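You operate a simulated robot arm through the tools that you are given. There is no shell and no other tool. Be economical: measure what you need, move in short steps, check, and stop when the job is done.

The job below is to be done with a simulated robot arm. You get a single attempt, and the scene is never put back.

## Task
Load the grey housing into carousel pocket A, then shut the white housing in the blow-off box.
Fine: turn each pocket to the white pointer first. Set down upright: grey housing, what you pick out.

Only the result counts: the job must be done as asked and must still hold three seconds after the hand-in. Knocking over, shifting, dropping, spilling or breaking anything else fails it.

## Robot
A 7-joint arm with a two-finger parallel gripper, fixed in place. Base frame: the origin is at the foot of the arm, x ahead of it, y to its left, z up. Lengths are in m, angles in degrees, forces in N, time in s.
Its first joint turns from -166.0 to 166.0 degrees. Payload 4.4 kg.
Tool frame: the origin (TCP) lies between the finger pads and is the grasp point; the fingertips stand 0.023 m ahead of it; z points along the fingers, y is the line along which they close. The gripper opens to 0.094 m. The fingers are 0.038 m wide and 0.01 m thick; the gripper's body (0.054 by 0.096 m) begins 0.039 m behind the TCP.
Orientation is told as [roll, pitch, yaw] about the base's x, y, z axes, in that order, counted from this pose: with the fingers straight down and closing along the base's y, the tool's x points along the base's -x, its y along +y and its z along -z.

## Interface
- The arm moves only by the tool nudge_tool. Its argument "deltas" is a list of rows, each a list of 2 entries, a list of its own where there are three numbers: the shift along the tool's x, y, z in units of 50 mm (1.0 is 50 mm), then the turn, a rotation vector about the tool's x, y, z in units of 4 degrees (1.0 is 4 degrees). In form: [[[tx, ty, tz], [rx, ry, rz]], ...]. A call has 1 to 10 rows; each row shifts and turns the commanded pose from where the row before left it, along the tool's axes as they then stand. "claw" is the finger opening in m, from 0 to 0.094, set as the call begins (left out, the last holds). A call with a number of a shift or a turn outside -1 to 1 is refused whole. Each row takes 0.2 s and may step no farther than 0.05 m and 8.6 degrees from the row before; otherwise, or with a gripper value out of range, the whole call is refused. A pose out of reach is approached as far as the arm can. The call stops where the force on the tool passes 40 N (or 10 N more than at its start, if that is more) or the arm is blocked; 0.2 s more then pass. The fingers move at their own pace (about 0.072 m/s each) and stop on an object; they squeeze with about 27 N. The grip force told is the motor's: it shows also when the fingers shut on nothing. Time passes only in rows, and 0.2 s behind the last, so rows that do not move let the fingers close. It gives the time, the measured TCP pose, the force on the tool (base axes), the opening and the grip force at its end, in the units of the frame above (readings bear some noise), with the torque about the TCP (base axes, N m) and any sound that the robot's microphone picked up.
- Cameras (640 x 400 px; columns grow to the right, rows downward): "scene" is fixed at [0.2206, 0.5017, 1.5717]; the picture's right is [-0.70, -0.72, 0.00], its down [-0.63, 0.61, -0.48] and it looks along [0.34, -0.34, -0.88] (base axes); focal length 335 px, centre (320, 200). "wrist" rides on the gripper at [0.086, 0.016, -0.074] in the tool frame; the picture's right is [-0.18, 0.98, 0.00], its down [-0.58, -0.11, -0.81] and it looks along [-0.79, -0.15, 0.59] (tool axes); focal length 243 px, centre (320, 200). There is no depth. A picture from a camera that has moved, and an enlarged one, comes with that camera's place and axes in the base frame and with its lens.
- snapshot(camera): a new picture of that camera. The clock stands still meanwhile.
- enlarge(camera, box): a new picture of the part [left, top, right, bottom] of that camera's present view, enlarged. The clock stands still meanwhile.
- hand_in(): hands the job in; it is judged then, once.

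Work in short steps. Places have to be worked out from the pictures, the camera data and where the tool is seen: move nearer, look again, correct. Check each grasp and each placing, and mend what went wrong. You have 120 turns and 68 pictures in all, those below and enlarged ones among them. Open the gripper and draw the arm clear of the work before you hand the job in, unless the task says otherwise; then end with one line.

The tools are called after "Request:" by a JSON object that holds its "api" and its "payload". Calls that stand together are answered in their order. nudge_tool: Moves the arm, as the interface text tells. Its arguments: {"type":"object","properties":{"deltas":{"type":"array","items":{"type":"array"}},"claw":{"type":"number"}},"required":["deltas"]} The other tools are called the same way: snapshot (camera) takes a picture; enlarge (camera, box) takes an enlarged picture of a part of a camera's view; hand_in () hands the job in.

At the start:

```text
time: 0.0
eef_pos: [0.6359, 0.4481, 1.1897]
tool_rot: [0.1, 0.0, 0.0]
contact_force: [-0.1, 0.6, 0.4]
moment: [-0.01, 0.0, 0.01]
finger_gap: 0.0937
finger_force: 0.0
```

scene: 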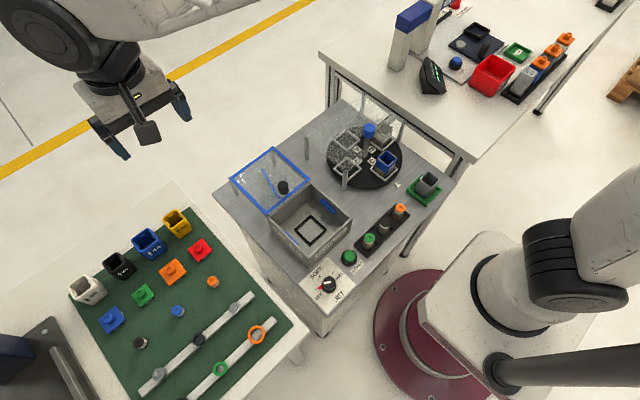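
wrist: 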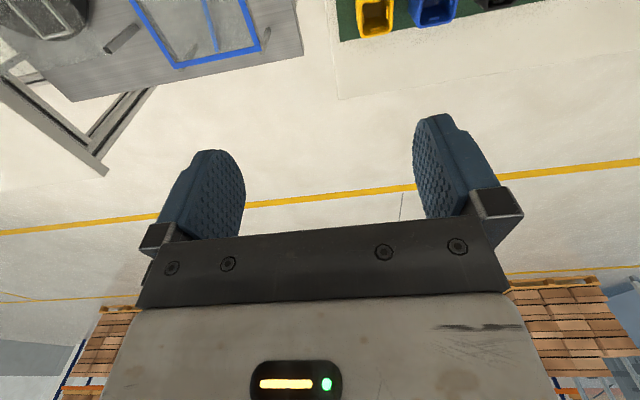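

I start by looking closer at the carousel, the box with its panel, and the parts.

Request:
{"api": "enlarge", "payload": {"camera": "scene", "box": [300, 95, 460, 195]}}

Request:
{"api": "enlarge", "payload": {"camera": "scene", "box": [220, 140, 444, 320]}}

Request:
{"api": "enlarge", "payload": {"camera": "scene", "box": [50, 200, 290, 390]}}

```text
4.00 times, centred on (380, 145) of scene
camera zoom: at [0.2206, 0.5017, 1.5717], right [-0.7, -0.72, 0.0], down [-0.63, 0.61, -0.48], along [0.34, -0.34, -0.88], focal length 1339 px, centre (80, 420)
```

zoom: 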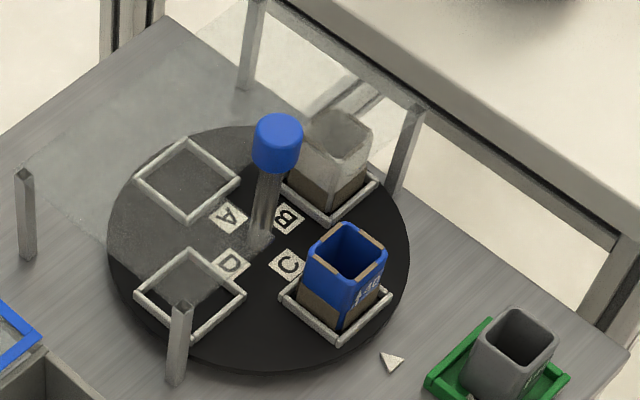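

```text
2.22 times, centred on (332, 230) of scene
camera zoom: at [0.2206, 0.5017, 1.5717], right [-0.7, -0.72, 0.0], down [-0.63, 0.61, -0.48], along [0.34, -0.34, -0.88], focal length 744 px, centre (293, 133)
```

zoom: 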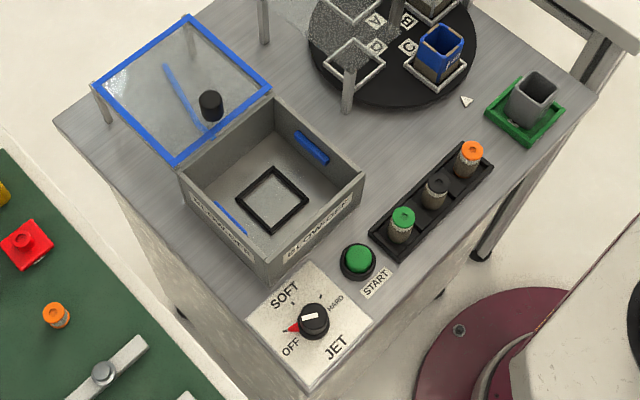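

```text
2.11 times, centred on (170, 295) of scene
camera zoom: at [0.2206, 0.5017, 1.5717], right [-0.7, -0.72, 0.0], down [-0.63, 0.61, -0.48], along [0.34, -0.34, -0.88], focal length 705 px, centre (636, 0)
```

zoom: 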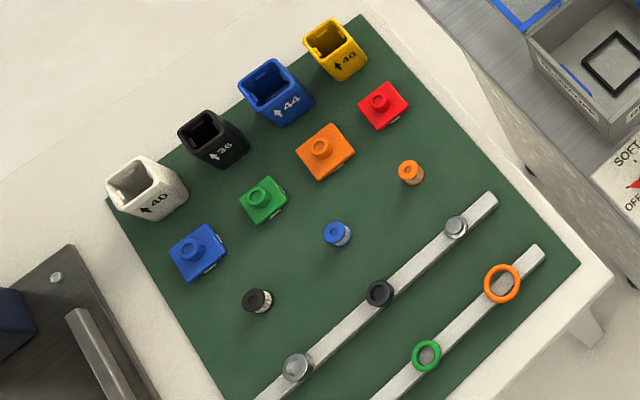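

The lid is open flat at about z 0.87, x 0.55–0.69 and y 0.21–0.35. The box lies at x 0.41–0.55. I move back and towards −y so the wrist camera can see the station.

Request:
{"api": "nudge_tool", "payload": {"deltas": [[[0.7, -0.7, 0], [0, 0, 0]], [[0.7, -0.7, 0], [0, 0, 0]], [[0.7, -0.7, 0], [0, 0, 0]], [[0.7, -0.7, 0], [0, 0, 0]], [[0.7, -0.7, 0], [0, 0, 0]], [[0.7, -0.7, 0], [0, 0, 0]], [[0.7, -0.7, 0], [0, 0, 0]], [[0.7, -0.7, 0], [0, 0, 0]]]}}

Request:
{"api": "snapshot", "payload": {"camera": "wrist"}}

```text
time: 1.8
eef_pos: [0.3561, 0.1673, 1.1886]
tool_rot: [-0.1, 0.0, 0.2]
contact_force: [-0.2, -0.3, -0.1]
moment: [-0.01, 0.01, -0.02]
finger_gap: 0.0941
finger_force: 0.1
```

```text
62 pictures are left
camera wrist: at [0.2685, 0.1831, 1.2641], right [0.18, 0.98, 0.0], down [0.58, -0.11, 0.81], along [0.79, -0.15, -0.59], focal length 243 px, centre (320, 200)
```

wrist: 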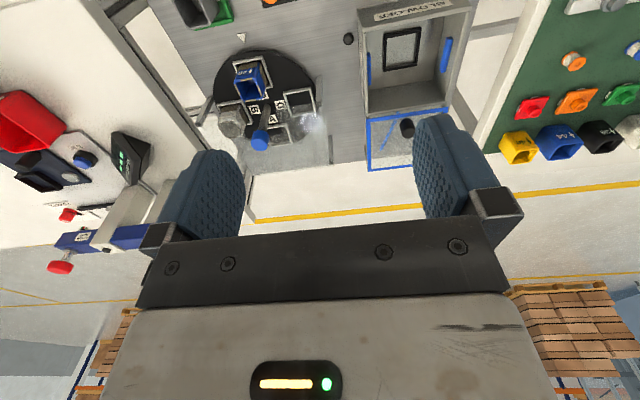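

The wrist view covers the whole station, so I enlarge the carousel and the box.

Request:
{"api": "enlarge", "payload": {"camera": "wrist", "box": [170, 0, 350, 180]}}

Request:
{"api": "enlarge", "payload": {"camera": "wrist", "box": [330, 0, 490, 180]}}

```text
2.22 times, centred on (260, 90) of wrist
camera zoom: at [0.2685, 0.1831, 1.2641], right [0.18, 0.98, 0.0], down [0.58, -0.11, 0.81], along [0.79, -0.15, -0.59], focal length 539 px, centre (453, 444)
```

zoom: 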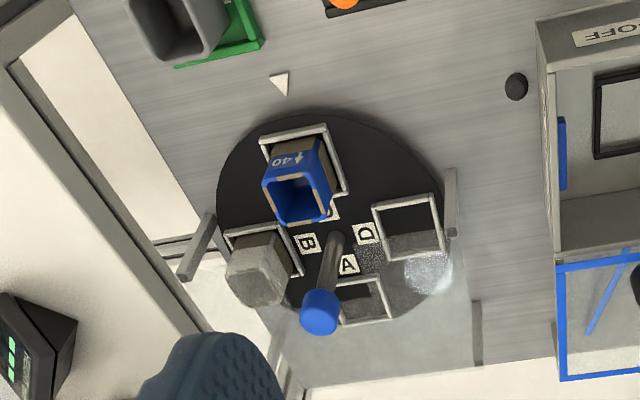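

```text
2.22 times, centred on (410, 90) of wrist
camera zoom: at [0.2685, 0.1831, 1.2641], right [0.18, 0.98, 0.0], down [0.58, -0.11, 0.81], along [0.79, -0.15, -0.59], focal length 539 px, centre (120, 444)
```

zoom: 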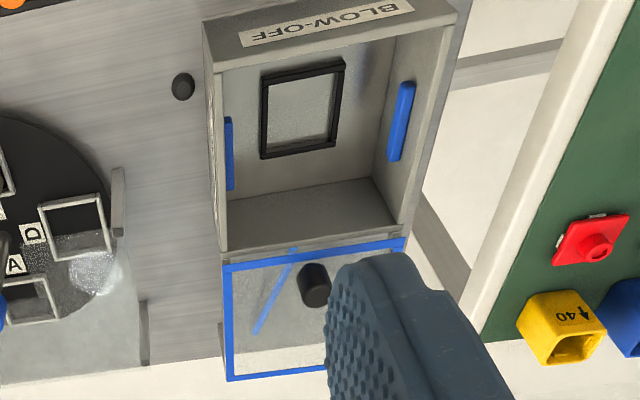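

Estimates so far are: knob cap at (0.524, 0.029, 0.93), table at z about 0.82, grey housing top at (0.342, 0.018, 0.895), and pointer at (0.40, 0.03). I go lower to see the knob, the guard and pocket B up close.

Request:
{"api": "nudge_tool", "payload": {"deltas": [[[0.1, -0.48, 0.75], [0, 0, 0]], [[0.1, -0.48, 0.75], [0, 0, 0]], [[0.1, -0.48, 0.75], [0, 0, 0]], [[0.1, -0.48, 0.75], [0, 0, 0]], [[0.1, -0.4, 0.75], [0, 0, 0]]]}}

Request:
{"api": "enlarge", "payload": {"camera": "wrist", "box": [140, 0, 500, 240]}}

```text
time: 3.0
eef_pos: [0.3312, 0.0513, 1.0005]
tool_rot: [0.1, -0.1, 0.0]
contact_force: [0.6, 0.3, -0.9]
moment: [-0.01, -0.03, -0.01]
finger_gap: 0.0941
finger_force: 0.0
```

```text
1.67 times, centred on (320, 120) of wrist
camera zoom: at [0.2433, 0.0677, 1.076], right [0.18, 0.98, 0.0], down [0.58, -0.11, 0.81], along [0.79, -0.15, -0.59], focal length 404 px, centre (320, 333)
```

zoom: 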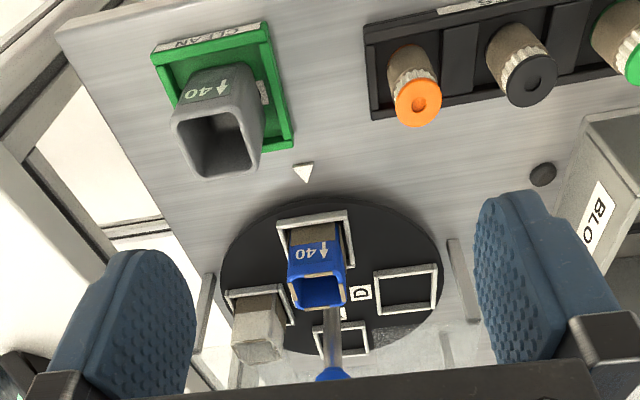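

B holds a pale, dusty housing, and the tray with the grey housing is marked CLEAN. I raise a little to see how the knob stands relative to the glass guard.

Request:
{"api": "nudge_tool", "payload": {"deltas": [[[0, 0, -0.8], [0, 0, 0]], [[0, 0, -0.8], [0, 0, 0]]]}}

Request:
{"api": "enlarge", "payload": {"camera": "wrist", "box": [200, 60, 440, 240]}}

```text
time: 3.6
eef_pos: [0.3293, 0.0522, 1.0814]
tool_rot: [0.0, 0.0, 0.0]
contact_force: [-0.4, -0.2, 0.0]
moment: [-0.03, -0.01, 0.0]
finger_gap: 0.0937
finger_force: 0.0
```

```text
2.22 times, centred on (320, 150) of wrist
camera zoom: at [0.2433, 0.068, 1.1558], right [0.18, 0.98, 0.0], down [0.58, -0.11, 0.81], along [0.79, -0.15, -0.59], focal length 539 px, centre (320, 311)
```

zoom: 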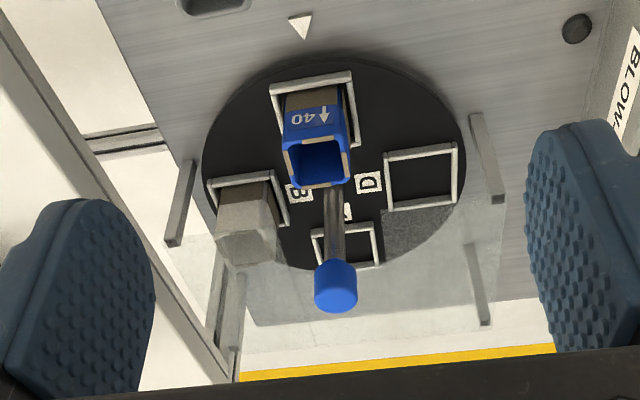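

The guard glass is at z about 0.905 and the knob cap spans about 0.91–0.94, standing clear above it. A has to turn 180° and then B 90° back, so I go above the knob and pre-rotate the tool to yaw +90.

Request:
{"api": "nudge_tool", "payload": {"deltas": [[[-0.975, -0.115, 0], [0, 0, 0]], [[-0.975, -0.115, 0], [0, 0, 0]], [[-0.975, -0.115, 0], [0, 0, 0]], [[-0.975, -0.115, 0], [0, 0, 0]], [[0, 0, 0], [0, 0, -1]], [[0, 0, 0], [0, 0, -1]], [[0, 0, 0], [0, 0, -1]], [[0, 0, 0], [0, 0, -1]], [[0, 0, 0], [0, 0, -1]], [[0, 0, 0], [0, 0, -1]]]}}

Request:
{"api": "nudge_tool", "payload": {"deltas": [[[0, 0, 0], [0, 0, -1]], [[0, 0, 0], [0, 0, -1]], [[0, 0, 0], [0, 0, -1]], [[0, 0, 0], [0, 0, -1]], [[0, 0, 0], [0, 0, -1]], [[0, 0, 0], [0, 0, -1]], [[0, 0, 0], [0, 0, -1]], [[0, 0, 0], [0, 0, -1]], [[0, 0, 0], [0, 0, -1]], [[0, 0, 0], [0, 0, -1]]]}}

Request:
{"api": "nudge_tool", "payload": {"deltas": [[[0, 0, 0], [0, 0, -1]], [[0, 0, 0], [0, 0, -1]], [[0, 0, 0], [0, 0, -1]], [[0, 0, 0], [0, 0, -1]], [[0, 0, 0], [0, 0, -1]], [[0, 0, 0], [0, 0, -1]], [[0, 0, 0], [0, 0, -0.5]]]}}

Request:
{"api": "snapshot", "payload": {"camera": "wrist"}}

Request:
{"api": "enlarge", "payload": {"camera": "scene", "box": [280, 70, 440, 190]}}

```text
time: 5.8
eef_pos: [0.5282, 0.0283, 1.0811]
tool_rot: [0.0, 0.0, 24.0]
contact_force: [0.1, -0.4, 1.0]
moment: [0.02, 0.01, -0.02]
finger_gap: 0.0939
finger_force: 0.0
```

```text
time: 8.0
eef_pos: [0.5276, 0.0282, 1.082]
tool_rot: [0.0, -0.1, 64.1]
contact_force: [0.9, 0.5, -0.6]
moment: [0.01, -0.02, -0.01]
finger_gap: 0.0939
finger_force: 0.2
```

```text
time: 9.6
eef_pos: [0.5276, 0.0279, 1.0813]
tool_rot: [0.0, 0.0, 90.1]
contact_force: [-0.6, 0.3, 1.0]
moment: [-0.03, 0.02, 0.04]
finger_gap: 0.0938
finger_force: 0.0
```

```text
57 pictures are left
camera wrist: at [0.5099, -0.0581, 1.1569], right [-0.98, 0.18, 0.0], down [0.11, 0.58, 0.81], along [0.15, 0.79, -0.59], focal length 243 px, centre (320, 200)
```

wrist: 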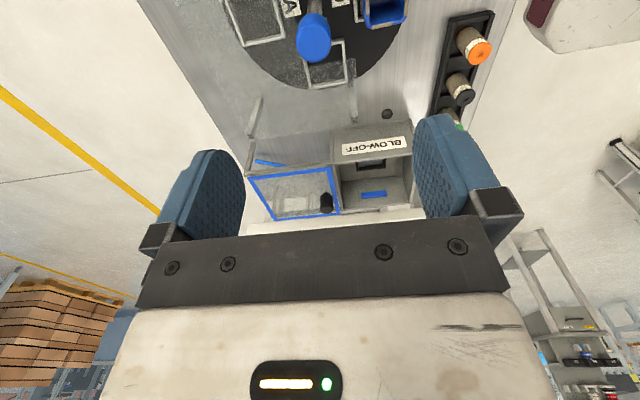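

```text
3.33 times, centred on (360, 130) of scene
camera zoom: at [0.2206, 0.5017, 1.5717], right [-0.7, -0.72, 0.0], down [-0.63, 0.61, -0.48], along [0.34, -0.34, -0.88], focal length 1116 px, centre (187, 433)
```

zoom: 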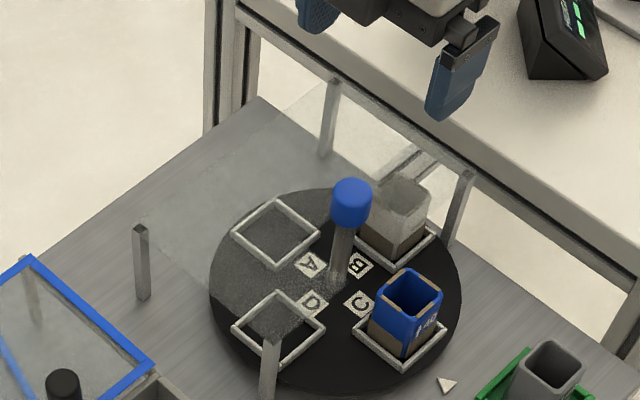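

The knob lies right under the tool at about (0.527, 0.027). I descend to z 0.938 with the fingers either side along x, watching the force.

Request:
{"api": "nudge_tool", "payload": {"deltas": [[[0, 0, 0.95], [0, 0, 0]], [[0, 0, 0.95], [0, 0, 0]], [[0, 0, 0.95], [0, 0, 0]], [[0, 0, 0], [0, 0, 0]]]}}

Request:
{"api": "enlarge", "payload": {"camera": "scene", "box": [320, 90, 420, 160]}}

Request:
{"api": "enlarge", "payload": {"camera": "wrist", "box": [140, 0, 500, 240]}}

```text
time: 10.6
eef_pos: [0.5284, 0.0282, 0.9391]
tool_rot: [0.0, 0.0, 90.1]
contact_force: [0.3, 0.0, -0.5]
moment: [-0.05, 0.01, 0.01]
finger_gap: 0.094
finger_force: 0.1
```

```text
5.71 times, centred on (370, 125) of scene
camera zoom: at [0.2206, 0.5017, 1.5717], right [-0.7, -0.72, 0.0], down [-0.63, 0.61, -0.48], along [0.34, -0.34, -0.88], focal length 1913 px, centre (34, 629)
```

zoom: 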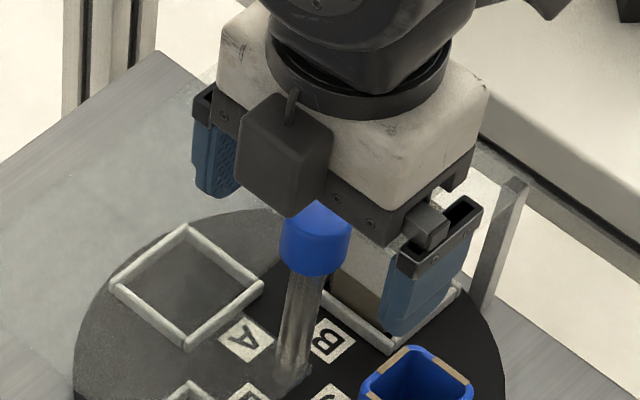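

```text
1.67 times, centred on (320, 120) of wrist
camera zoom: at [0.5103, -0.0578, 1.0151], right [-0.98, 0.18, 0.0], down [0.11, 0.58, 0.81], along [0.15, 0.79, -0.59], focal length 404 px, centre (320, 333)
```

zoom: 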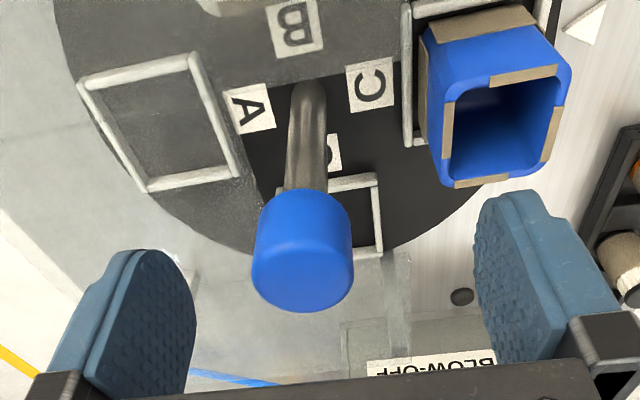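

The fingers straddle the cap clear of everything, and its centre is within a few mm. I close on it.

Request:
{"api": "nudge_tool", "payload": {"deltas": [[[0, 0, 0], [0, 0, 0]], [[0, 0, 0], [0, 0, 0]], [[0, 0, 0], [0, 0, 0]], [[0, 0, 0], [0, 0, 0]]], "claw": 0.015}}

```text
time: 11.4
eef_pos: [0.5312, 0.0288, 0.9415]
tool_rot: [-0.4, 0.0, 90.0]
contact_force: [37.7, 0.2, -12.0]
moment: [-0.12, -0.23, 0.13]
finger_gap: 0.0311
finger_force: 18.3
stopped in row 3: the force on the tool passed its limit at 47 N (the readings are from after the stop); the commanded pose is now the measured one
```

Request:
{"api": "nudge_tool", "payload": {"deltas": [[[0, 0, 0], [0, 0, 0]], [[0, 0, 0], [0, 0, 0]]]}}

```text
time: 12.0
eef_pos: [0.5317, 0.0287, 0.9415]
tool_rot: [-0.3, 0.0, 90.0]
contact_force: [40.4, -0.6, -2.5]
moment: [-0.17, -0.45, 0.15]
finger_gap: 0.0328
finger_force: 20.0
```

The cap pushes the tool towards +x, so its centre is slightly further in +x. I shift 2 mm that way and check that the force falls.

Request:
{"api": "nudge_tool", "payload": {"deltas": [[[0, -0.04, 0], [0, 0, 0]], [[0, 0, 0], [0, 0, 0]]]}}

```text
time: 12.6
eef_pos: [0.532, 0.0283, 0.9422]
tool_rot: [-0.2, 0.0, 89.9]
contact_force: [24.4, 0.6, 17.0]
moment: [-0.09, -0.01, 0.11]
finger_gap: 0.0296
finger_force: 45.3
```

Request:
{"api": "nudge_tool", "payload": {"deltas": [[[0, -0.04, 0], [0, 0, 0]], [[0, 0, 0], [0, 0, 0]]]}}

```text
time: 13.1
eef_pos: [0.5321, 0.0292, 0.9394]
tool_rot: [-0.1, 0.0, 90.0]
contact_force: [-10.5, 5.0, 11.3]
moment: [0.18, 0.71, -0.04]
finger_gap: 0.0296
finger_force: 45.0
stopped in row 2: the force on the tool passed its limit at 41 N (the readings are from after the stop); the commanded pose is now the measured one
```

The grip is now centred at x about 0.532 with the cap 29.6 mm wide. I try turning clockwise (seen from above) in small steps.

Request:
{"api": "nudge_tool", "payload": {"deltas": [[[0, 0, 0], [0, 0, 0]], [[0, 0, 0], [0, 0, 1]], [[0, 0, 0], [0, 0, 1]], [[0, 0, 0], [0, 0, 0]]]}}

Request:
{"api": "enlarge", "payload": {"camera": "wrist", "box": [140, 0, 500, 240]}}

```text
time: 14.1
eef_pos: [0.5321, 0.0295, 0.9409]
tool_rot: [-0.2, 0.0, 82.0]
contact_force: [6.3, 4.1, 7.2]
moment: [0.01, 0.26, 0.0]
finger_gap: 0.0297
finger_force: 45.2
```

```text
1.67 times, centred on (320, 120) of wrist
camera zoom: at [0.5031, -0.0547, 1.0161], right [-0.95, 0.32, 0.0], down [0.19, 0.56, 0.81], along [0.26, 0.76, -0.59], focal length 404 px, centre (320, 333)
```

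zoom: 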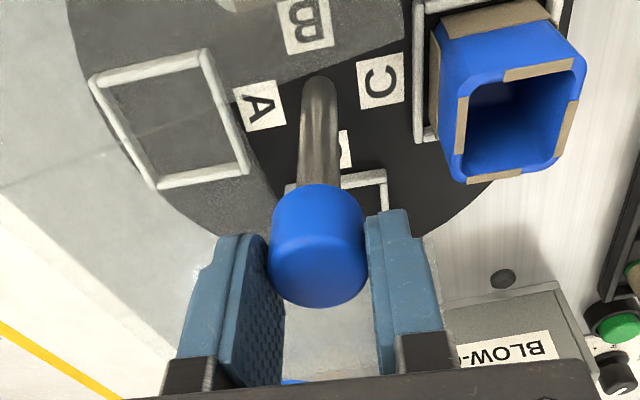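

The disc follows the tool, so I keep turning.

Request:
{"api": "nudge_tool", "payload": {"deltas": [[[0, 0, 0], [0, 0, 1]], [[0, 0, 0], [0, 0, 1]], [[0, 0, 0], [0, 0, 1]], [[0, 0, 0], [0, 0, 1]], [[0, 0, 0], [0, 0, 1]], [[0, 0, 0], [0, 0, 1]], [[0, 0, 0], [0, 0, 1]], [[0, 0, 0], [0, 0, 1]], [[0, 0, 0], [0, 0, 1]], [[0, 0, 0], [0, 0, 1]]]}}

Request:
{"api": "enlarge", "payload": {"camera": "scene", "box": [280, 70, 440, 190]}}

```text
time: 15.0
eef_pos: [0.5324, 0.0289, 0.9421]
tool_rot: [-0.1, -0.1, 68.8]
contact_force: [8.3, 0.7, -5.4]
moment: [0.09, 0.25, 0.04]
finger_gap: 0.0297
finger_force: 44.5
stopped in row 4: the force on the tool passed its limit at 43 N (the readings are from after the stop); the commanded pose is now the measured one
```

```text
3.33 times, centred on (360, 130) of scene
camera zoom: at [0.2206, 0.5017, 1.5717], right [-0.7, -0.72, 0.0], down [-0.63, 0.61, -0.48], along [0.34, -0.34, -0.88], focal length 1116 px, centre (187, 433)
```

zoom: 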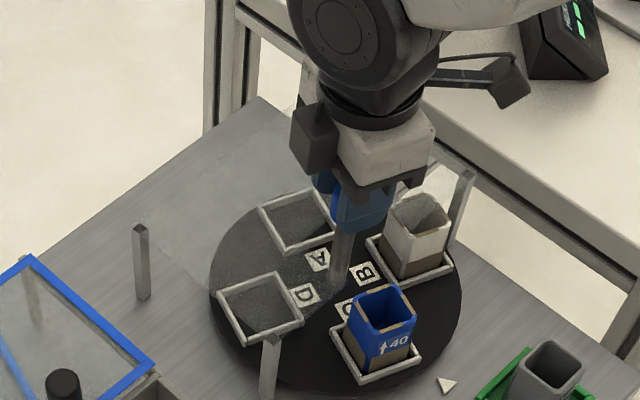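

B really holds the white housing, and the disc has turned about 21°. The force stop suggests my centre is a few mm off in y, so I reopen, shift −y by 3 mm and close again.

Request:
{"api": "nudge_tool", "payload": {"deltas": [[[0, 0, 0], [0, 0, 0]], [[0, 0, 0], [0, 0, 0]], [[0.056, -0.022, 0.04], [0, 0, 0]], [[0, 0, 0], [0, 0, 0]]], "claw": 0.045}}

Request:
{"api": "nudge_tool", "payload": {"deltas": [[[0, 0, 0], [0, 0, 0]], [[0, 0, 0], [0, 0, 0]], [[0, 0, 0], [0, 0, 0]]], "claw": 0.022}}

```text
time: 16.0
eef_pos: [0.5334, 0.026, 0.9384]
tool_rot: [-0.2, 0.0, 69.0]
contact_force: [-0.8, -0.5, 0.3]
moment: [-0.02, 0.02, 0.01]
finger_gap: 0.0448
finger_force: 0.0
```

```text
time: 16.8
eef_pos: [0.5336, 0.0248, 0.9371]
tool_rot: [-0.1, 0.0, 68.7]
contact_force: [-30.5, 13.3, 11.5]
moment: [0.29, 0.87, -0.05]
finger_gap: 0.0298
finger_force: 45.4
```

Request:
{"api": "nudge_tool", "payload": {"deltas": [[[0, 0.04, 0], [0, 0, 0]], [[0, 0, 0], [0, 0, 0]]]}}

```text
time: 17.4
eef_pos: [0.5321, 0.0263, 0.9383]
tool_rot: [-0.4, -0.2, 68.9]
contact_force: [28.4, -10.0, -26.1]
moment: [-0.19, 0.33, 0.03]
finger_gap: 0.0301
finger_force: 45.4
```

Request:
{"api": "nudge_tool", "payload": {"deltas": [[[0, -0.018, 0], [0, 0, 0]], [[0, 0, 0], [0, 0, 0]]]}}

Request:
{"api": "nudge_tool", "payload": {"deltas": [[[0, 0, 0], [0, 0, 1]], [[0, 0, 0], [0, 0, 1]], [[0, 0, 0], [0, 0, 1]], [[0, 0, 0], [0, 0, 1]], [[0, 0, 0], [0, 0, 1]]]}}

```text
time: 18.0
eef_pos: [0.5318, 0.0259, 0.9387]
tool_rot: [-0.2, -0.1, 68.8]
contact_force: [25.7, -4.1, -27.9]
moment: [0.83, 0.03, 0.02]
finger_gap: 0.0295
finger_force: 45.2
```

```text
time: 18.9
eef_pos: [0.5316, 0.027, 0.9383]
tool_rot: [-0.2, -0.1, 56.7]
contact_force: [10.9, -6.3, -6.1]
moment: [0.15, 0.18, 0.01]
finger_gap: 0.0301
finger_force: 45.1
stopped in row 4: the force on the tool passed its limit at 49 N (the readings are from after the stop); the commanded pose is now the measured one
```

It turns, but the stiff grip builds up side force. I loosen the grip setting a little and carry on.

Request:
{"api": "nudge_tool", "payload": {"deltas": [[[0, 0, 0], [0, 0, 0]], [[0, 0, 0], [0, 0, 1]], [[0, 0, 0], [0, 0, 1]], [[0, 0, 0], [0, 0, 1]], [[0, 0, 0], [0, 0, 1]], [[0, 0, 0], [0, 0, 1]], [[0, 0, 0], [0, 0, 1]], [[0, 0, 0], [0, 0, 1]], [[0, 0, 0], [0, 0, 1]], [[0, 0, 0], [0, 0, 1]]], "claw": 0.029}}

```text
time: 21.1
eef_pos: [0.5308, 0.0249, 0.9389]
tool_rot: [-0.1, -0.2, 20.8]
contact_force: [2.0, -5.4, -2.0]
moment: [0.0, -0.01, 0.0]
finger_gap: 0.0315
finger_force: 2.6
```

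Request:
{"api": "enlarge", "payload": {"camera": "scene", "box": [280, 70, 440, 190]}}

```text
3.33 times, centred on (360, 130) of scene
camera zoom: at [0.2206, 0.5017, 1.5717], right [-0.7, -0.72, 0.0], down [-0.63, 0.61, -0.48], along [0.34, -0.34, -0.88], focal length 1116 px, centre (187, 433)
```

zoom: 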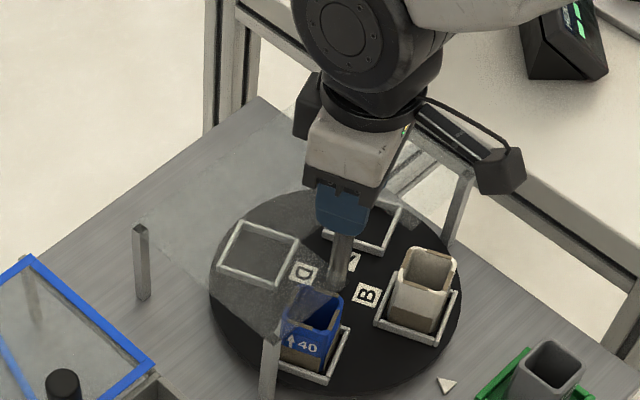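

The disc follows, with B now about 20° short of the pointer. A still needs about 111° more, so I continue.

Request:
{"api": "nudge_tool", "payload": {"deltas": [[[0, 0, 0], [0, 0, 1]], [[0, 0, 0], [0, 0, 1]], [[0, 0, 0], [0, 0, 1]], [[0, 0, 0], [0, 0, 1]], [[0, 0, 0], [0, 0, 1]], [[0, 0, 0], [0, 0, 1]], [[0, 0, 0], [0, 0, 1]], [[0, 0, 0], [0, 0, 1]], [[0, 0, 0], [0, 0, 1]], [[0, 0, 0], [0, 0, 1]]]}}

Request:
{"api": "nudge_tool", "payload": {"deltas": [[[0, 0, 0], [0, 0, 1]], [[0, 0, 0], [0, 0, 1]], [[0, 0, 0], [0, 0, 1]], [[0, 0, 0], [0, 0, 1]], [[0, 0, 0], [0, 0, 1]], [[0, 0, 0], [0, 0, 1]], [[0, 0, 0], [0, 0, 1]], [[0, 0, 0], [0, 0, 1]], [[0, 0, 0], [0, 0, 1]], [[0, 0, 0], [0, 0, 1]]]}}

Request:
{"api": "enlarge", "payload": {"camera": "scene", "box": [280, 70, 440, 190]}}

```text
time: 23.3
eef_pos: [0.5322, 0.0259, 0.9379]
tool_rot: [0.1, -0.2, -19.4]
contact_force: [0.8, -2.8, 1.0]
moment: [-0.09, -0.04, 0.02]
finger_gap: 0.0305
finger_force: 1.0
```

```text
time: 25.5
eef_pos: [0.534, 0.0256, 0.9396]
tool_rot: [0.2, -0.1, -59.4]
contact_force: [-2.5, -1.6, -0.6]
moment: [-0.02, 0.05, 0.01]
finger_gap: 0.0305
finger_force: 0.9
```

```text
3.33 times, centred on (360, 130) of scene
camera zoom: at [0.2206, 0.5017, 1.5717], right [-0.7, -0.72, 0.0], down [-0.63, 0.61, -0.48], along [0.34, -0.34, -0.88], focal length 1116 px, centre (187, 433)
```

zoom: 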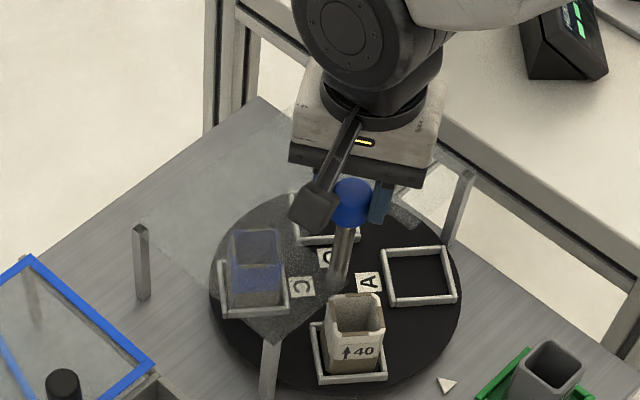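

Request:
{"api": "nudge_tool", "payload": {"deltas": [[[0, 0, 0], [0, 0, 1]], [[0, 0, 0], [0, 0, 1]], [[0, 0, 0], [0, 0, 1]], [[0, 0, 0], [0, 0, 1]], [[0, 0, 0], [0, 0, 1]], [[0, 0, 0], [0, 0, 1]], [[0, 0, 0], [0, 0, 1]], [[0, 0, 0], [0, 0, 0.7]]]}}

Request:
{"api": "enlarge", "payload": {"camera": "scene", "box": [280, 70, 440, 190]}}

```text
time: 27.3
eef_pos: [0.532, 0.0265, 0.9384]
tool_rot: [0.2, 0.1, -90.0]
contact_force: [-3.1, -0.4, 0.6]
moment: [0.0, 0.05, 0.05]
finger_gap: 0.0302
finger_force: 1.8
```

```text
3.33 times, centred on (360, 130) of scene
camera zoom: at [0.2206, 0.5017, 1.5717], right [-0.7, -0.72, 0.0], down [-0.63, 0.61, -0.48], along [0.34, -0.34, -0.88], focal length 1116 px, centre (187, 433)
```

zoom: 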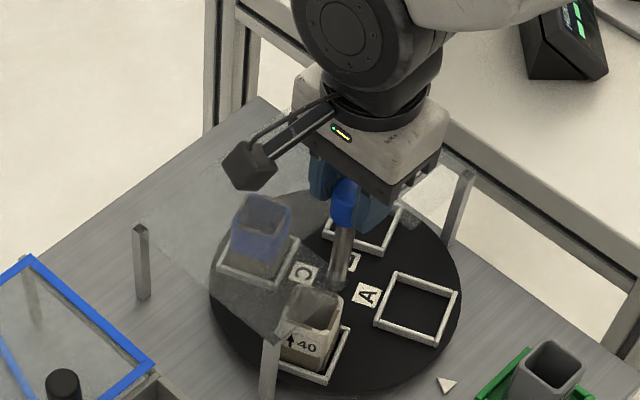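

A still lags about 20° from the pointer because the cap slipped a little. I tighten slightly and turn about 18° more.

Request:
{"api": "nudge_tool", "payload": {"deltas": [[[0, 0, 0], [0, 0, 0]], [[0, 0, 0], [0, 0, 1]], [[0, 0, 0], [0, 0, 1]], [[0, 0, 0], [0, 0, 1]], [[0, 0, 0], [0, 0, 1]], [[0, 0, 0], [0, 0, 0.5]], [[0, 0, 0], [0, 0, 0]]], "claw": 0.0285}}

Request:
{"api": "enlarge", "payload": {"camera": "scene", "box": [280, 70, 440, 190]}}

```text
time: 28.9
eef_pos: [0.5326, 0.0251, 0.9385]
tool_rot: [0.1, 0.1, -108.1]
contact_force: [11.7, -11.3, -6.8]
moment: [-0.2, 0.46, -0.01]
finger_gap: 0.0297
finger_force: 45.1
```

```text
3.33 times, centred on (360, 130) of scene
camera zoom: at [0.2206, 0.5017, 1.5717], right [-0.7, -0.72, 0.0], down [-0.63, 0.61, -0.48], along [0.34, -0.34, -0.88], focal length 1116 px, centre (187, 433)
```

zoom: 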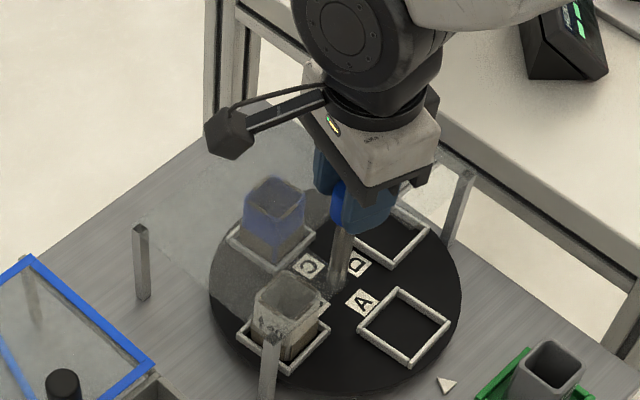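

About 4–5° remain compared with where C stood at the start, so I turn that much more.

Request:
{"api": "nudge_tool", "payload": {"deltas": [[[0, 0, 0], [0, 0, 0.6]], [[0, 0, 0], [0, 0, 0.6]], [[0, 0, 0], [0, 0, 0]]]}}

Request:
{"api": "enlarge", "payload": {"camera": "scene", "box": [280, 70, 440, 190]}}

```text
time: 29.7
eef_pos: [0.5325, 0.0269, 0.938]
tool_rot: [0.2, 0.1, -112.9]
contact_force: [14.7, -20.6, -4.0]
moment: [-0.31, 0.52, 0.03]
finger_gap: 0.0294
finger_force: 44.7
```

```text
3.33 times, centred on (360, 130) of scene
camera zoom: at [0.2206, 0.5017, 1.5717], right [-0.7, -0.72, 0.0], down [-0.63, 0.61, -0.48], along [0.34, -0.34, -0.88], focal length 1116 px, centre (187, 433)
```

zoom: 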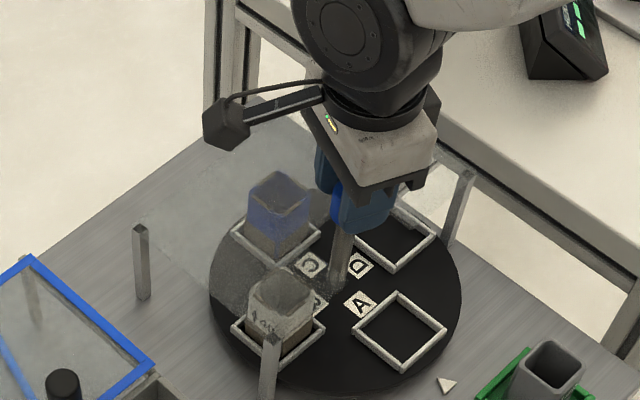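

A now matches where C sat at the pointer. I release, rise clear and turn the tool back to yaw 0.

Request:
{"api": "nudge_tool", "payload": {"deltas": [[[0, 0, 0], [0, 0, 0]], [[0, 0, 0], [0, 0, 0]], [[0, 0, -0.5], [0, 0, 0]], [[0, 0, -0.9], [0, 0, 0]], [[0, 0, -0.9], [0, 0, 0]], [[0, 0, -0.6], [0, 0, -1]], [[0, 0, 0], [0, 0, -1]], [[0, 0, 0], [0, 0, -1]], [[0, 0, 0], [0, 0, -1]], [[0, 0, 0], [0, 0, -1]]], "claw": 0.06}}

Request:
{"api": "nudge_tool", "payload": {"deltas": [[[0, 0, 0], [0, 0, -1]], [[0, 0, 0], [0, 0, -1]], [[0, 0, 0], [0, 0, -1]], [[0, 0, 0], [0, 0, -1]], [[0, 0, 0], [0, 0, -1]], [[0, 0, 0], [0, 0, -1]], [[0, 0, 0], [0, 0, -1]], [[0, 0, 0], [0, 0, -1]], [[0, 0, 0], [0, 0, -1]], [[0, 0, 0], [0, 0, -1]]]}}

Request:
{"api": "nudge_tool", "payload": {"deltas": [[[0, 0, 0], [0, 0, -1]], [[0, 0, 0], [0, 0, -1]], [[0, 0, 0], [0, 0, -1]], [[0, 0, 0], [0, 0, -1]], [[0, 0, 0], [0, 0, -1]], [[0, 0, 0], [0, 0, -1]], [[0, 0, 0], [0, 0, -1]], [[0, 0, 0], [0, 0, -1]], [[0, 0, 0], [0, 0, -1]], [[0, 0, 0], [0, 0, -1]]]}}

```text
time: 31.9
eef_pos: [0.5315, 0.0261, 1.0845]
tool_rot: [0.2, 0.1, -92.8]
contact_force: [0.2, -0.1, -0.1]
moment: [-0.01, 0.0, 0.02]
finger_gap: 0.06
finger_force: 0.0
```

```text
time: 34.1
eef_pos: [0.5304, 0.0266, 1.083]
tool_rot: [0.2, 0.0, -52.8]
contact_force: [-0.1, 0.2, -0.3]
moment: [0.0, -0.01, -0.01]
finger_gap: 0.06
finger_force: 0.1
```

```text
time: 36.3
eef_pos: [0.5308, 0.0249, 1.0844]
tool_rot: [0.0, -0.2, -12.8]
contact_force: [0.0, 0.8, 0.6]
moment: [-0.04, -0.01, 0.01]
finger_gap: 0.0598
finger_force: 0.1
```

I finish the rotation and back off in −x to above the tray, then look at pocket A and the grey housing.

Request:
{"api": "nudge_tool", "payload": {"deltas": [[[0, 0, 0], [0, 0, -1]], [[0, 0, 0], [0, 0, -1]], [[0, 0, 0], [0, 0, -1]], [[0, 0, 0], [0, 0, -0.2]], [[0.96, 0, 0], [0, 0, 0]], [[0.96, 0, 0], [0, 0, 0]], [[0.96, 0, 0], [0, 0, 0]], [[0.96, 0, 0], [0, 0, 0]], [[0.96, 0, 0], [0, 0, 0]]], "claw": 0.094}}

Request:
{"api": "enlarge", "payload": {"camera": "wrist", "box": [170, 0, 470, 240]}}

Request:
{"api": "enlarge", "payload": {"camera": "scene", "box": [350, 110, 470, 220]}}

```text
time: 38.3
eef_pos: [0.2921, 0.026, 1.0823]
tool_rot: [0.0, -0.2, -0.1]
contact_force: [-0.5, 0.4, 0.6]
moment: [-0.01, 0.0, 0.01]
finger_gap: 0.0941
finger_force: 0.0
```

```text
1.67 times, centred on (320, 120) of wrist
camera zoom: at [0.2036, 0.0431, 1.1576], right [0.19, 0.98, 0.0], down [0.58, -0.11, 0.81], along [0.79, -0.15, -0.59], focal length 404 px, centre (320, 333)
```

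zoom: 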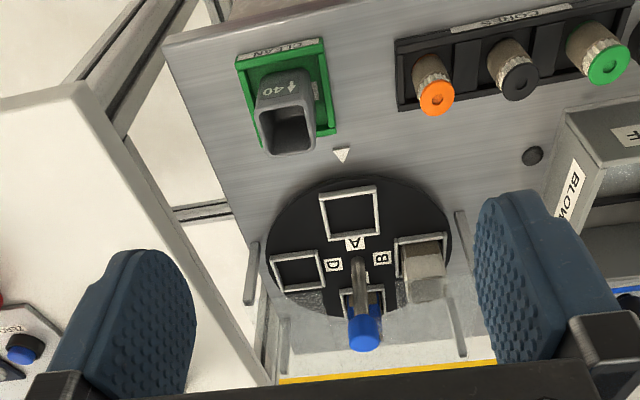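

```text
3.64 times, centred on (410, 165) of scene
camera zoom: at [0.2206, 0.5017, 1.5717], right [-0.7, -0.72, 0.0], down [-0.63, 0.61, -0.48], along [0.34, -0.34, -0.88], focal length 1218 px, centre (-7, 327)
```

zoom: 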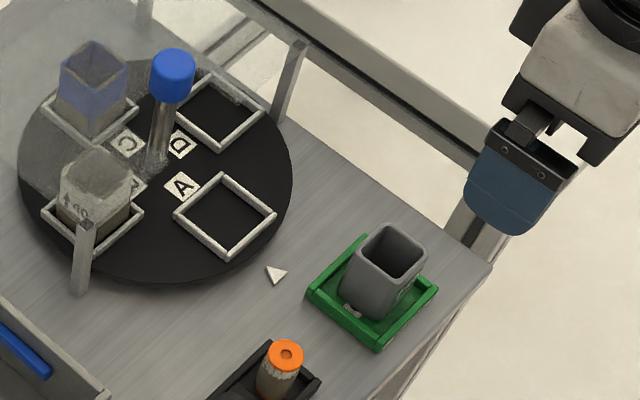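

From two views, the grey housing top is at (0.347, −0.010, 0.862) and pocket A at (0.4566, 0.026) with the frame top at z 0.827. I move above the housing and check the alignment.

Request:
{"api": "nudge_tool", "payload": {"deltas": [[[-0.365, -0.24, 0.8], [0, 0, 0]], [[-0.365, -0.24, 0.8], [0, 0, 0]], [[-0.365, -0.24, 0.8], [0, 0, 0]], [[0, 0, 0.6], [0, 0, 0]], [[0, 0, 0], [0, 0, 0]]], "claw": 0.075}}

Request:
{"api": "enlarge", "payload": {"camera": "wrist", "box": [140, 0, 500, 240]}}

Request:
{"api": "enlarge", "payload": {"camera": "scene", "box": [370, 110, 490, 220]}}

```text
time: 39.5
eef_pos: [0.3464, -0.009, 0.9328]
tool_rot: [0.0, -0.2, -0.1]
contact_force: [-0.2, 1.0, -0.9]
moment: [-0.01, -0.01, 0.0]
finger_gap: 0.0753
finger_force: 0.1
```

```text
1.67 times, centred on (320, 120) of wrist
camera zoom: at [0.2584, 0.007, 1.0077], right [0.19, 0.98, 0.0], down [0.58, -0.11, 0.81], along [0.79, -0.15, -0.59], focal length 404 px, centre (320, 333)
```

zoom: 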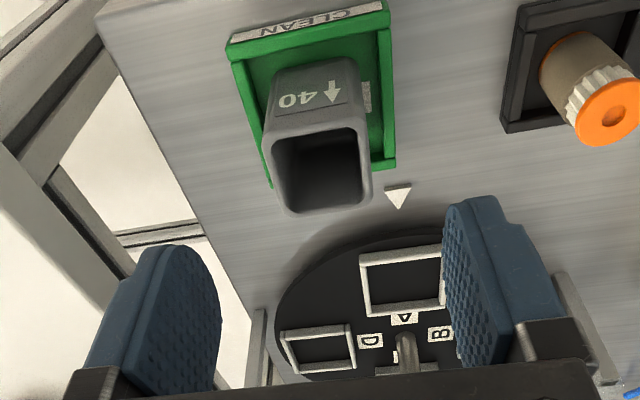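

```text
3.64 times, centred on (430, 165) of scene
camera zoom: at [0.2206, 0.5017, 1.5717], right [-0.7, -0.72, 0.0], down [-0.63, 0.61, -0.48], along [0.34, -0.34, -0.88], focal length 1218 px, centre (-80, 327)
```

zoom: 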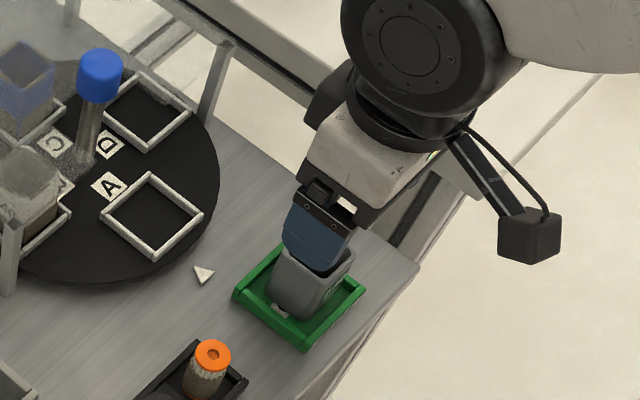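

The housing is confirmed at (0.347, −0.009, 0.862), centred between the fingers. I descend to z 0.855 and close.

Request:
{"api": "nudge_tool", "payload": {"deltas": [[[0, 0, 0.8], [0, 0, 0]], [[0, 0, 0.76], [0, 0, 0]], [[0, 0, 0], [0, 0, 0]]]}}

Request:
{"api": "nudge_tool", "payload": {"deltas": [[[0, 0, 0], [0, 0, 0]], [[0, 0, 0], [0, 0, 0]], [[0, 0, 0], [0, 0, 0]], [[0, 0, 0], [0, 0, 0]]], "claw": 0.034}}

```text
time: 40.3
eef_pos: [0.3467, -0.0093, 0.8527]
tool_rot: [0.0, -0.2, 0.0]
contact_force: [0.2, 0.3, -0.9]
moment: [-0.01, 0.03, 0.0]
finger_gap: 0.0752
finger_force: 0.1
```

```text
time: 41.3
eef_pos: [0.3453, -0.0088, 0.8543]
tool_rot: [0.0, -0.3, -0.1]
contact_force: [0.4, 0.4, 0.2]
moment: [-0.01, -0.01, -0.04]
finger_gap: 0.0396
finger_force: 27.2
```

The grasp is good at 39.6 mm. To keep the gripper body clear of the guard edge (x about 0.48, z 0.905) at the pocket, I regrasp 7 mm nearer the base and 7 mm higher.

Request:
{"api": "nudge_tool", "payload": {"deltas": [[[0, 0, 0], [0, 0, 0]], [[0, 0, 0], [0, 0, 0]], [[0.13, 0, -0.15], [0, 0, 0]], [[0, 0, 0], [0, 0, 0]]], "claw": 0.06}}

Request:
{"api": "nudge_tool", "payload": {"deltas": [[[0, 0, 0], [0, 0, 0]], [[0, 0, 0], [0, 0, 0]], [[0, 0, 0], [0, 0, 0]], [[0, 0, 0], [0, 0, 0]]], "claw": 0.034}}

Request:
{"api": "nudge_tool", "payload": {"deltas": [[[0, 0, -0.5], [0, 0, 0]], [[0, 0, -0.8], [0, 0, 0]], [[0, 0, 0], [0, 0, 0]]]}}

Request:
{"api": "enlarge", "payload": {"camera": "wrist", "box": [140, 0, 500, 240]}}

```text
time: 42.3
eef_pos: [0.339, -0.0101, 0.8615]
tool_rot: [0.0, -0.2, -0.1]
contact_force: [0.0, 1.2, -0.2]
moment: [0.01, -0.02, -0.02]
finger_gap: 0.06
finger_force: 0.2
```

```text
time: 43.3
eef_pos: [0.3393, -0.0105, 0.8625]
tool_rot: [0.0, -0.2, -0.1]
contact_force: [-0.3, 0.2, 0.3]
moment: [0.02, 0.0, -0.02]
finger_gap: 0.0397
finger_force: 27.2
```

```text
time: 44.1
eef_pos: [0.3407, -0.0098, 0.9281]
tool_rot: [0.1, -0.3, -0.1]
contact_force: [0.2, 0.3, -1.1]
moment: [0.03, 0.01, 0.0]
finger_gap: 0.0397
finger_force: 27.0
```

```text
1.67 times, centred on (320, 120) of wrist
camera zoom: at [0.2515, 0.0068, 1.0032], right [0.19, 0.98, 0.0], down [0.58, -0.11, 0.81], along [0.79, -0.15, -0.59], focal length 404 px, centre (320, 333)
```

zoom: 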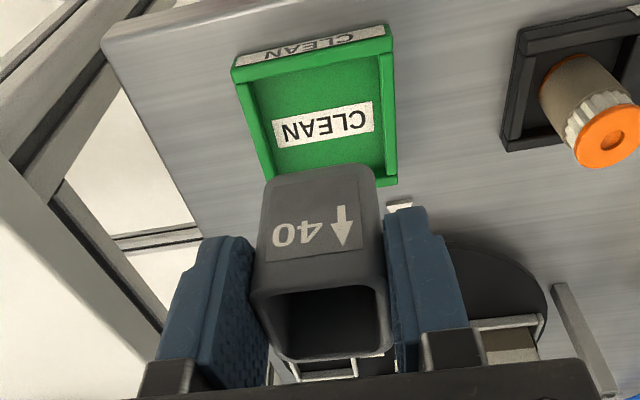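

The housing is lifted cleanly and upright, with its centre about 9 mm ahead of the TCP. I carry it over pocket A and look.

Request:
{"api": "nudge_tool", "payload": {"deltas": [[[-0.71, 0.239, 0], [0, 0, 0]], [[-0.71, 0.239, 0], [0, 0, 0]], [[-0.71, 0.239, 0], [0, 0, 0]], [[0, 0, 0], [0, 0, 0]]]}}

Request:
{"api": "enlarge", "payload": {"camera": "wrist", "box": [140, 0, 500, 240]}}

Request:
{"api": "enlarge", "payload": {"camera": "scene", "box": [340, 110, 460, 210]}}

```text
time: 45.1
eef_pos: [0.4493, 0.0266, 0.9275]
tool_rot: [0.0, -0.2, -0.1]
contact_force: [0.8, 0.7, 0.0]
moment: [0.02, 0.01, 0.01]
finger_gap: 0.0395
finger_force: 27.4
```

```text
1.67 times, centred on (320, 120) of wrist
camera zoom: at [0.3601, 0.0423, 1.0027], right [0.19, 0.98, 0.0], down [0.58, -0.11, 0.81], along [0.79, -0.15, -0.59], focal length 404 px, centre (320, 333)
```

zoom: 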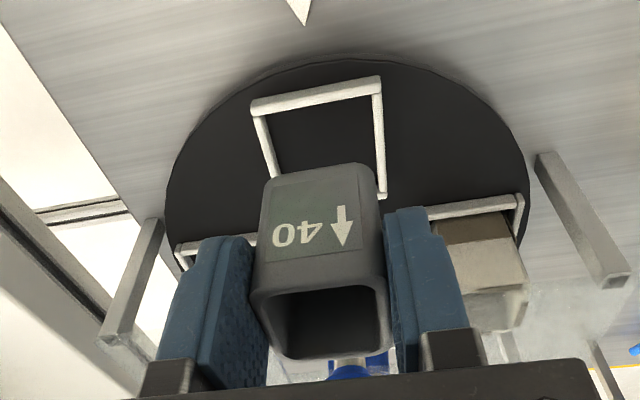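

```text
4.00 times, centred on (400, 160) of scene
camera zoom: at [0.2206, 0.5017, 1.5717], right [-0.7, -0.72, 0.0], down [-0.63, 0.61, -0.48], along [0.34, -0.34, -0.88], focal length 1339 px, centre (0, 360)
```

zoom: 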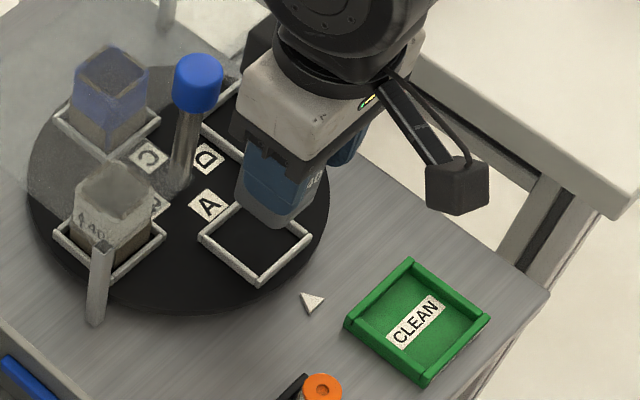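

The housing bottom and pocket A are both centred at about (0.457, 0.0265), so I lower to just above the frame and check.

Request:
{"api": "nudge_tool", "payload": {"deltas": [[[0, 0, 0.5], [0, 0, 0]], [[0, 0, 0.28], [0, 0, 0]], [[0, 0, 0], [0, 0, 0]]]}}

Request:
{"api": "enlarge", "payload": {"camera": "wrist", "box": [200, 0, 440, 160]}}

Request:
{"api": "enlarge", "payload": {"camera": "scene", "box": [360, 130, 440, 190]}}

```text
time: 45.9
eef_pos: [0.4477, 0.0273, 0.8893]
tool_rot: [-0.1, -0.3, -0.1]
contact_force: [0.8, 0.4, -0.1]
moment: [-0.04, 0.01, -0.02]
finger_gap: 0.0395
finger_force: 26.9
```

```text
2.50 times, centred on (320, 80) of wrist
camera zoom: at [0.3598, 0.0427, 0.9643], right [0.19, 0.98, 0.0], down [0.58, -0.11, 0.81], along [0.79, -0.15, -0.59], focal length 606 px, centre (320, 500)
```

zoom: 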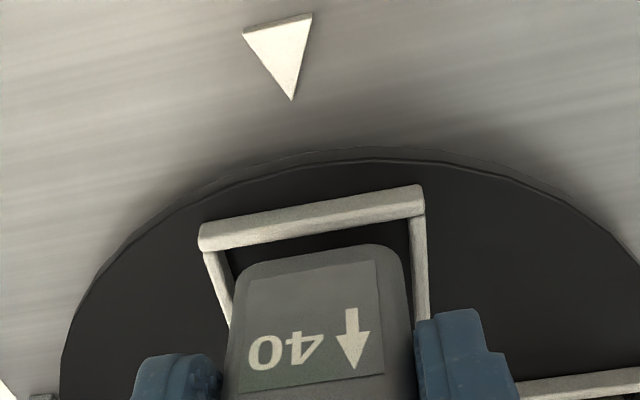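

```text
6.67 times, centred on (400, 160) of scene
camera zoom: at [0.2206, 0.5017, 1.5717], right [-0.7, -0.72, 0.0], down [-0.63, 0.61, -0.48], along [0.34, -0.34, -0.88], focal length 2232 px, centre (-213, 467)
```

zoom: 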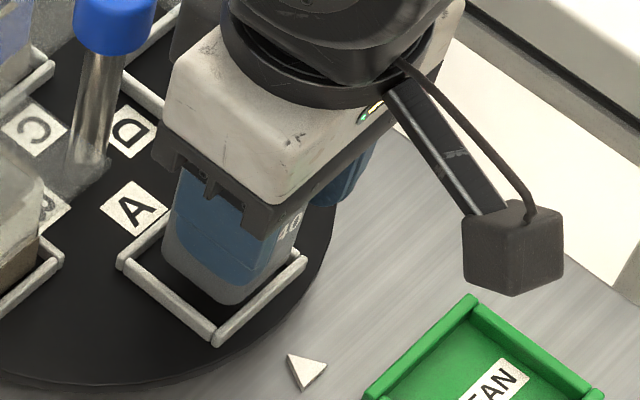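

The housing is about 2 mm short in x, so I nudge by that and lower in small steps.

Request:
{"api": "nudge_tool", "payload": {"deltas": [[[-0.035, -0.012, 0], [0, 0, 0]], [[0, 0, 0.15], [0, 0, 0]], [[0, 0, 0.1], [0, 0, 0]], [[0, 0, 0.1], [0, 0, 0]], [[0, 0, 0], [0, 0, 0]]]}}

Request:
{"api": "enlarge", "payload": {"camera": "wrist", "box": [200, 0, 440, 160]}}

```text
time: 47.1
eef_pos: [0.4492, 0.0257, 0.8715]
tool_rot: [0.0, -0.3, -0.1]
contact_force: [6.3, 0.9, 22.2]
moment: [0.03, -0.02, 0.0]
finger_gap: 0.0393
finger_force: 27.0
```

```text
2.50 times, centred on (320, 80) of wrist
camera zoom: at [0.3614, 0.0417, 0.9469], right [0.19, 0.98, 0.0], down [0.58, -0.11, 0.81], along [0.8, -0.15, -0.59], focal length 606 px, centre (320, 500)
```

zoom: 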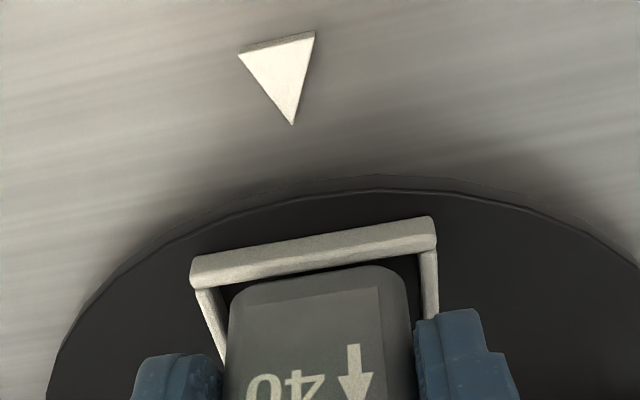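

There is 22 N of contact at z 0.8715, and I need to know whether this is the pocket floor or the frame. I check from the scene camera.

Request:
{"api": "enlarge", "payload": {"camera": "scene", "box": [370, 135, 430, 185]}}

```text
8.00 times, centred on (400, 160) of scene
camera zoom: at [0.2206, 0.5017, 1.5717], right [-0.7, -0.72, 0.0], down [-0.63, 0.61, -0.48], along [0.34, -0.34, -0.88], focal length 2678 px, centre (-320, 520)
```

zoom: 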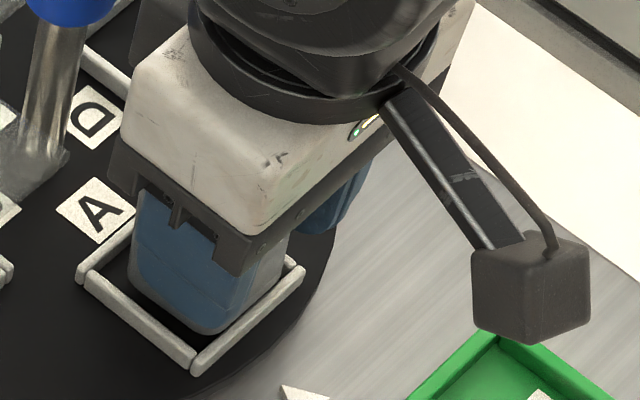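

The bottom shows inside the frame, and the height matches the disc surface. I ease the pressure, open just enough to free it, and look.

Request:
{"api": "nudge_tool", "payload": {"deltas": [[[0, 0, -0.01], [0, 0, 0]], [[0, 0, 0], [0, 0, 0]], [[0, 0, 0], [0, 0, 0]]], "claw": 0.046}}

Request:
{"api": "enlarge", "payload": {"camera": "wrist", "box": [200, 0, 440, 160]}}

```text
time: 47.9
eef_pos: [0.4482, 0.0263, 0.8717]
tool_rot: [0.1, -0.1, 0.0]
contact_force: [-0.2, 1.0, 0.0]
moment: [-0.02, 0.01, -0.01]
finger_gap: 0.046
finger_force: 0.1
```

```text
2.50 times, centred on (320, 80) of wrist
camera zoom: at [0.3611, 0.0416, 0.947], right [0.18, 0.98, 0.0], down [0.58, -0.11, 0.81], along [0.79, -0.15, -0.59], focal length 606 px, centre (320, 500)
```

zoom: 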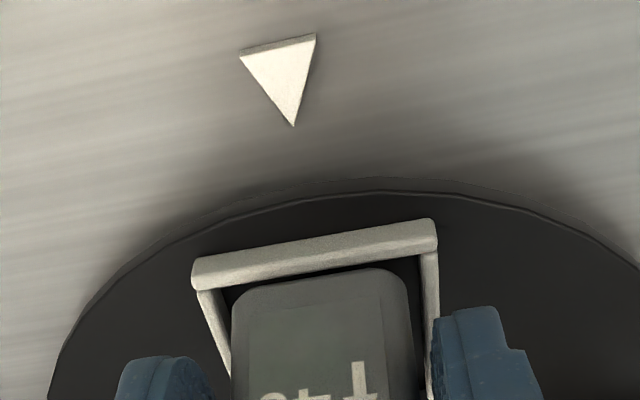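

Request:
{"api": "enlarge", "payload": {"camera": "scene", "box": [370, 135, 430, 185]}}

Request:
{"api": "snapshot", "payload": {"camera": "wrist"}}

```text
8.00 times, centred on (400, 160) of scene
camera zoom: at [0.2206, 0.5017, 1.5717], right [-0.7, -0.72, 0.0], down [-0.63, 0.61, -0.48], along [0.34, -0.34, -0.88], focal length 2678 px, centre (-320, 520)
```

zoom: 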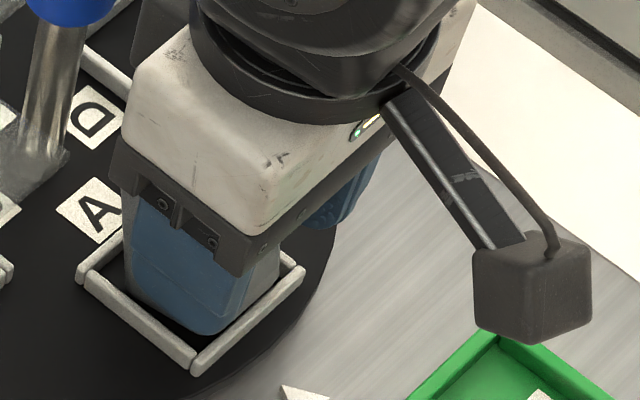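

```text
33 pictures are left
camera wrist: at [0.3611, 0.0416, 0.947], right [0.18, 0.98, 0.0], down [0.58, -0.11, 0.81], along [0.79, -0.15, -0.59], focal length 243 px, centre (320, 200)
```

wrist: 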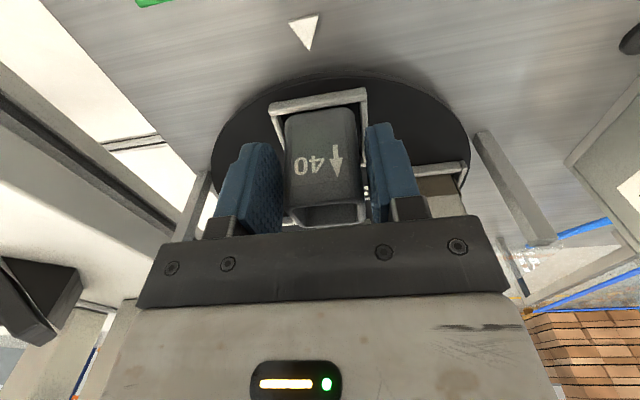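

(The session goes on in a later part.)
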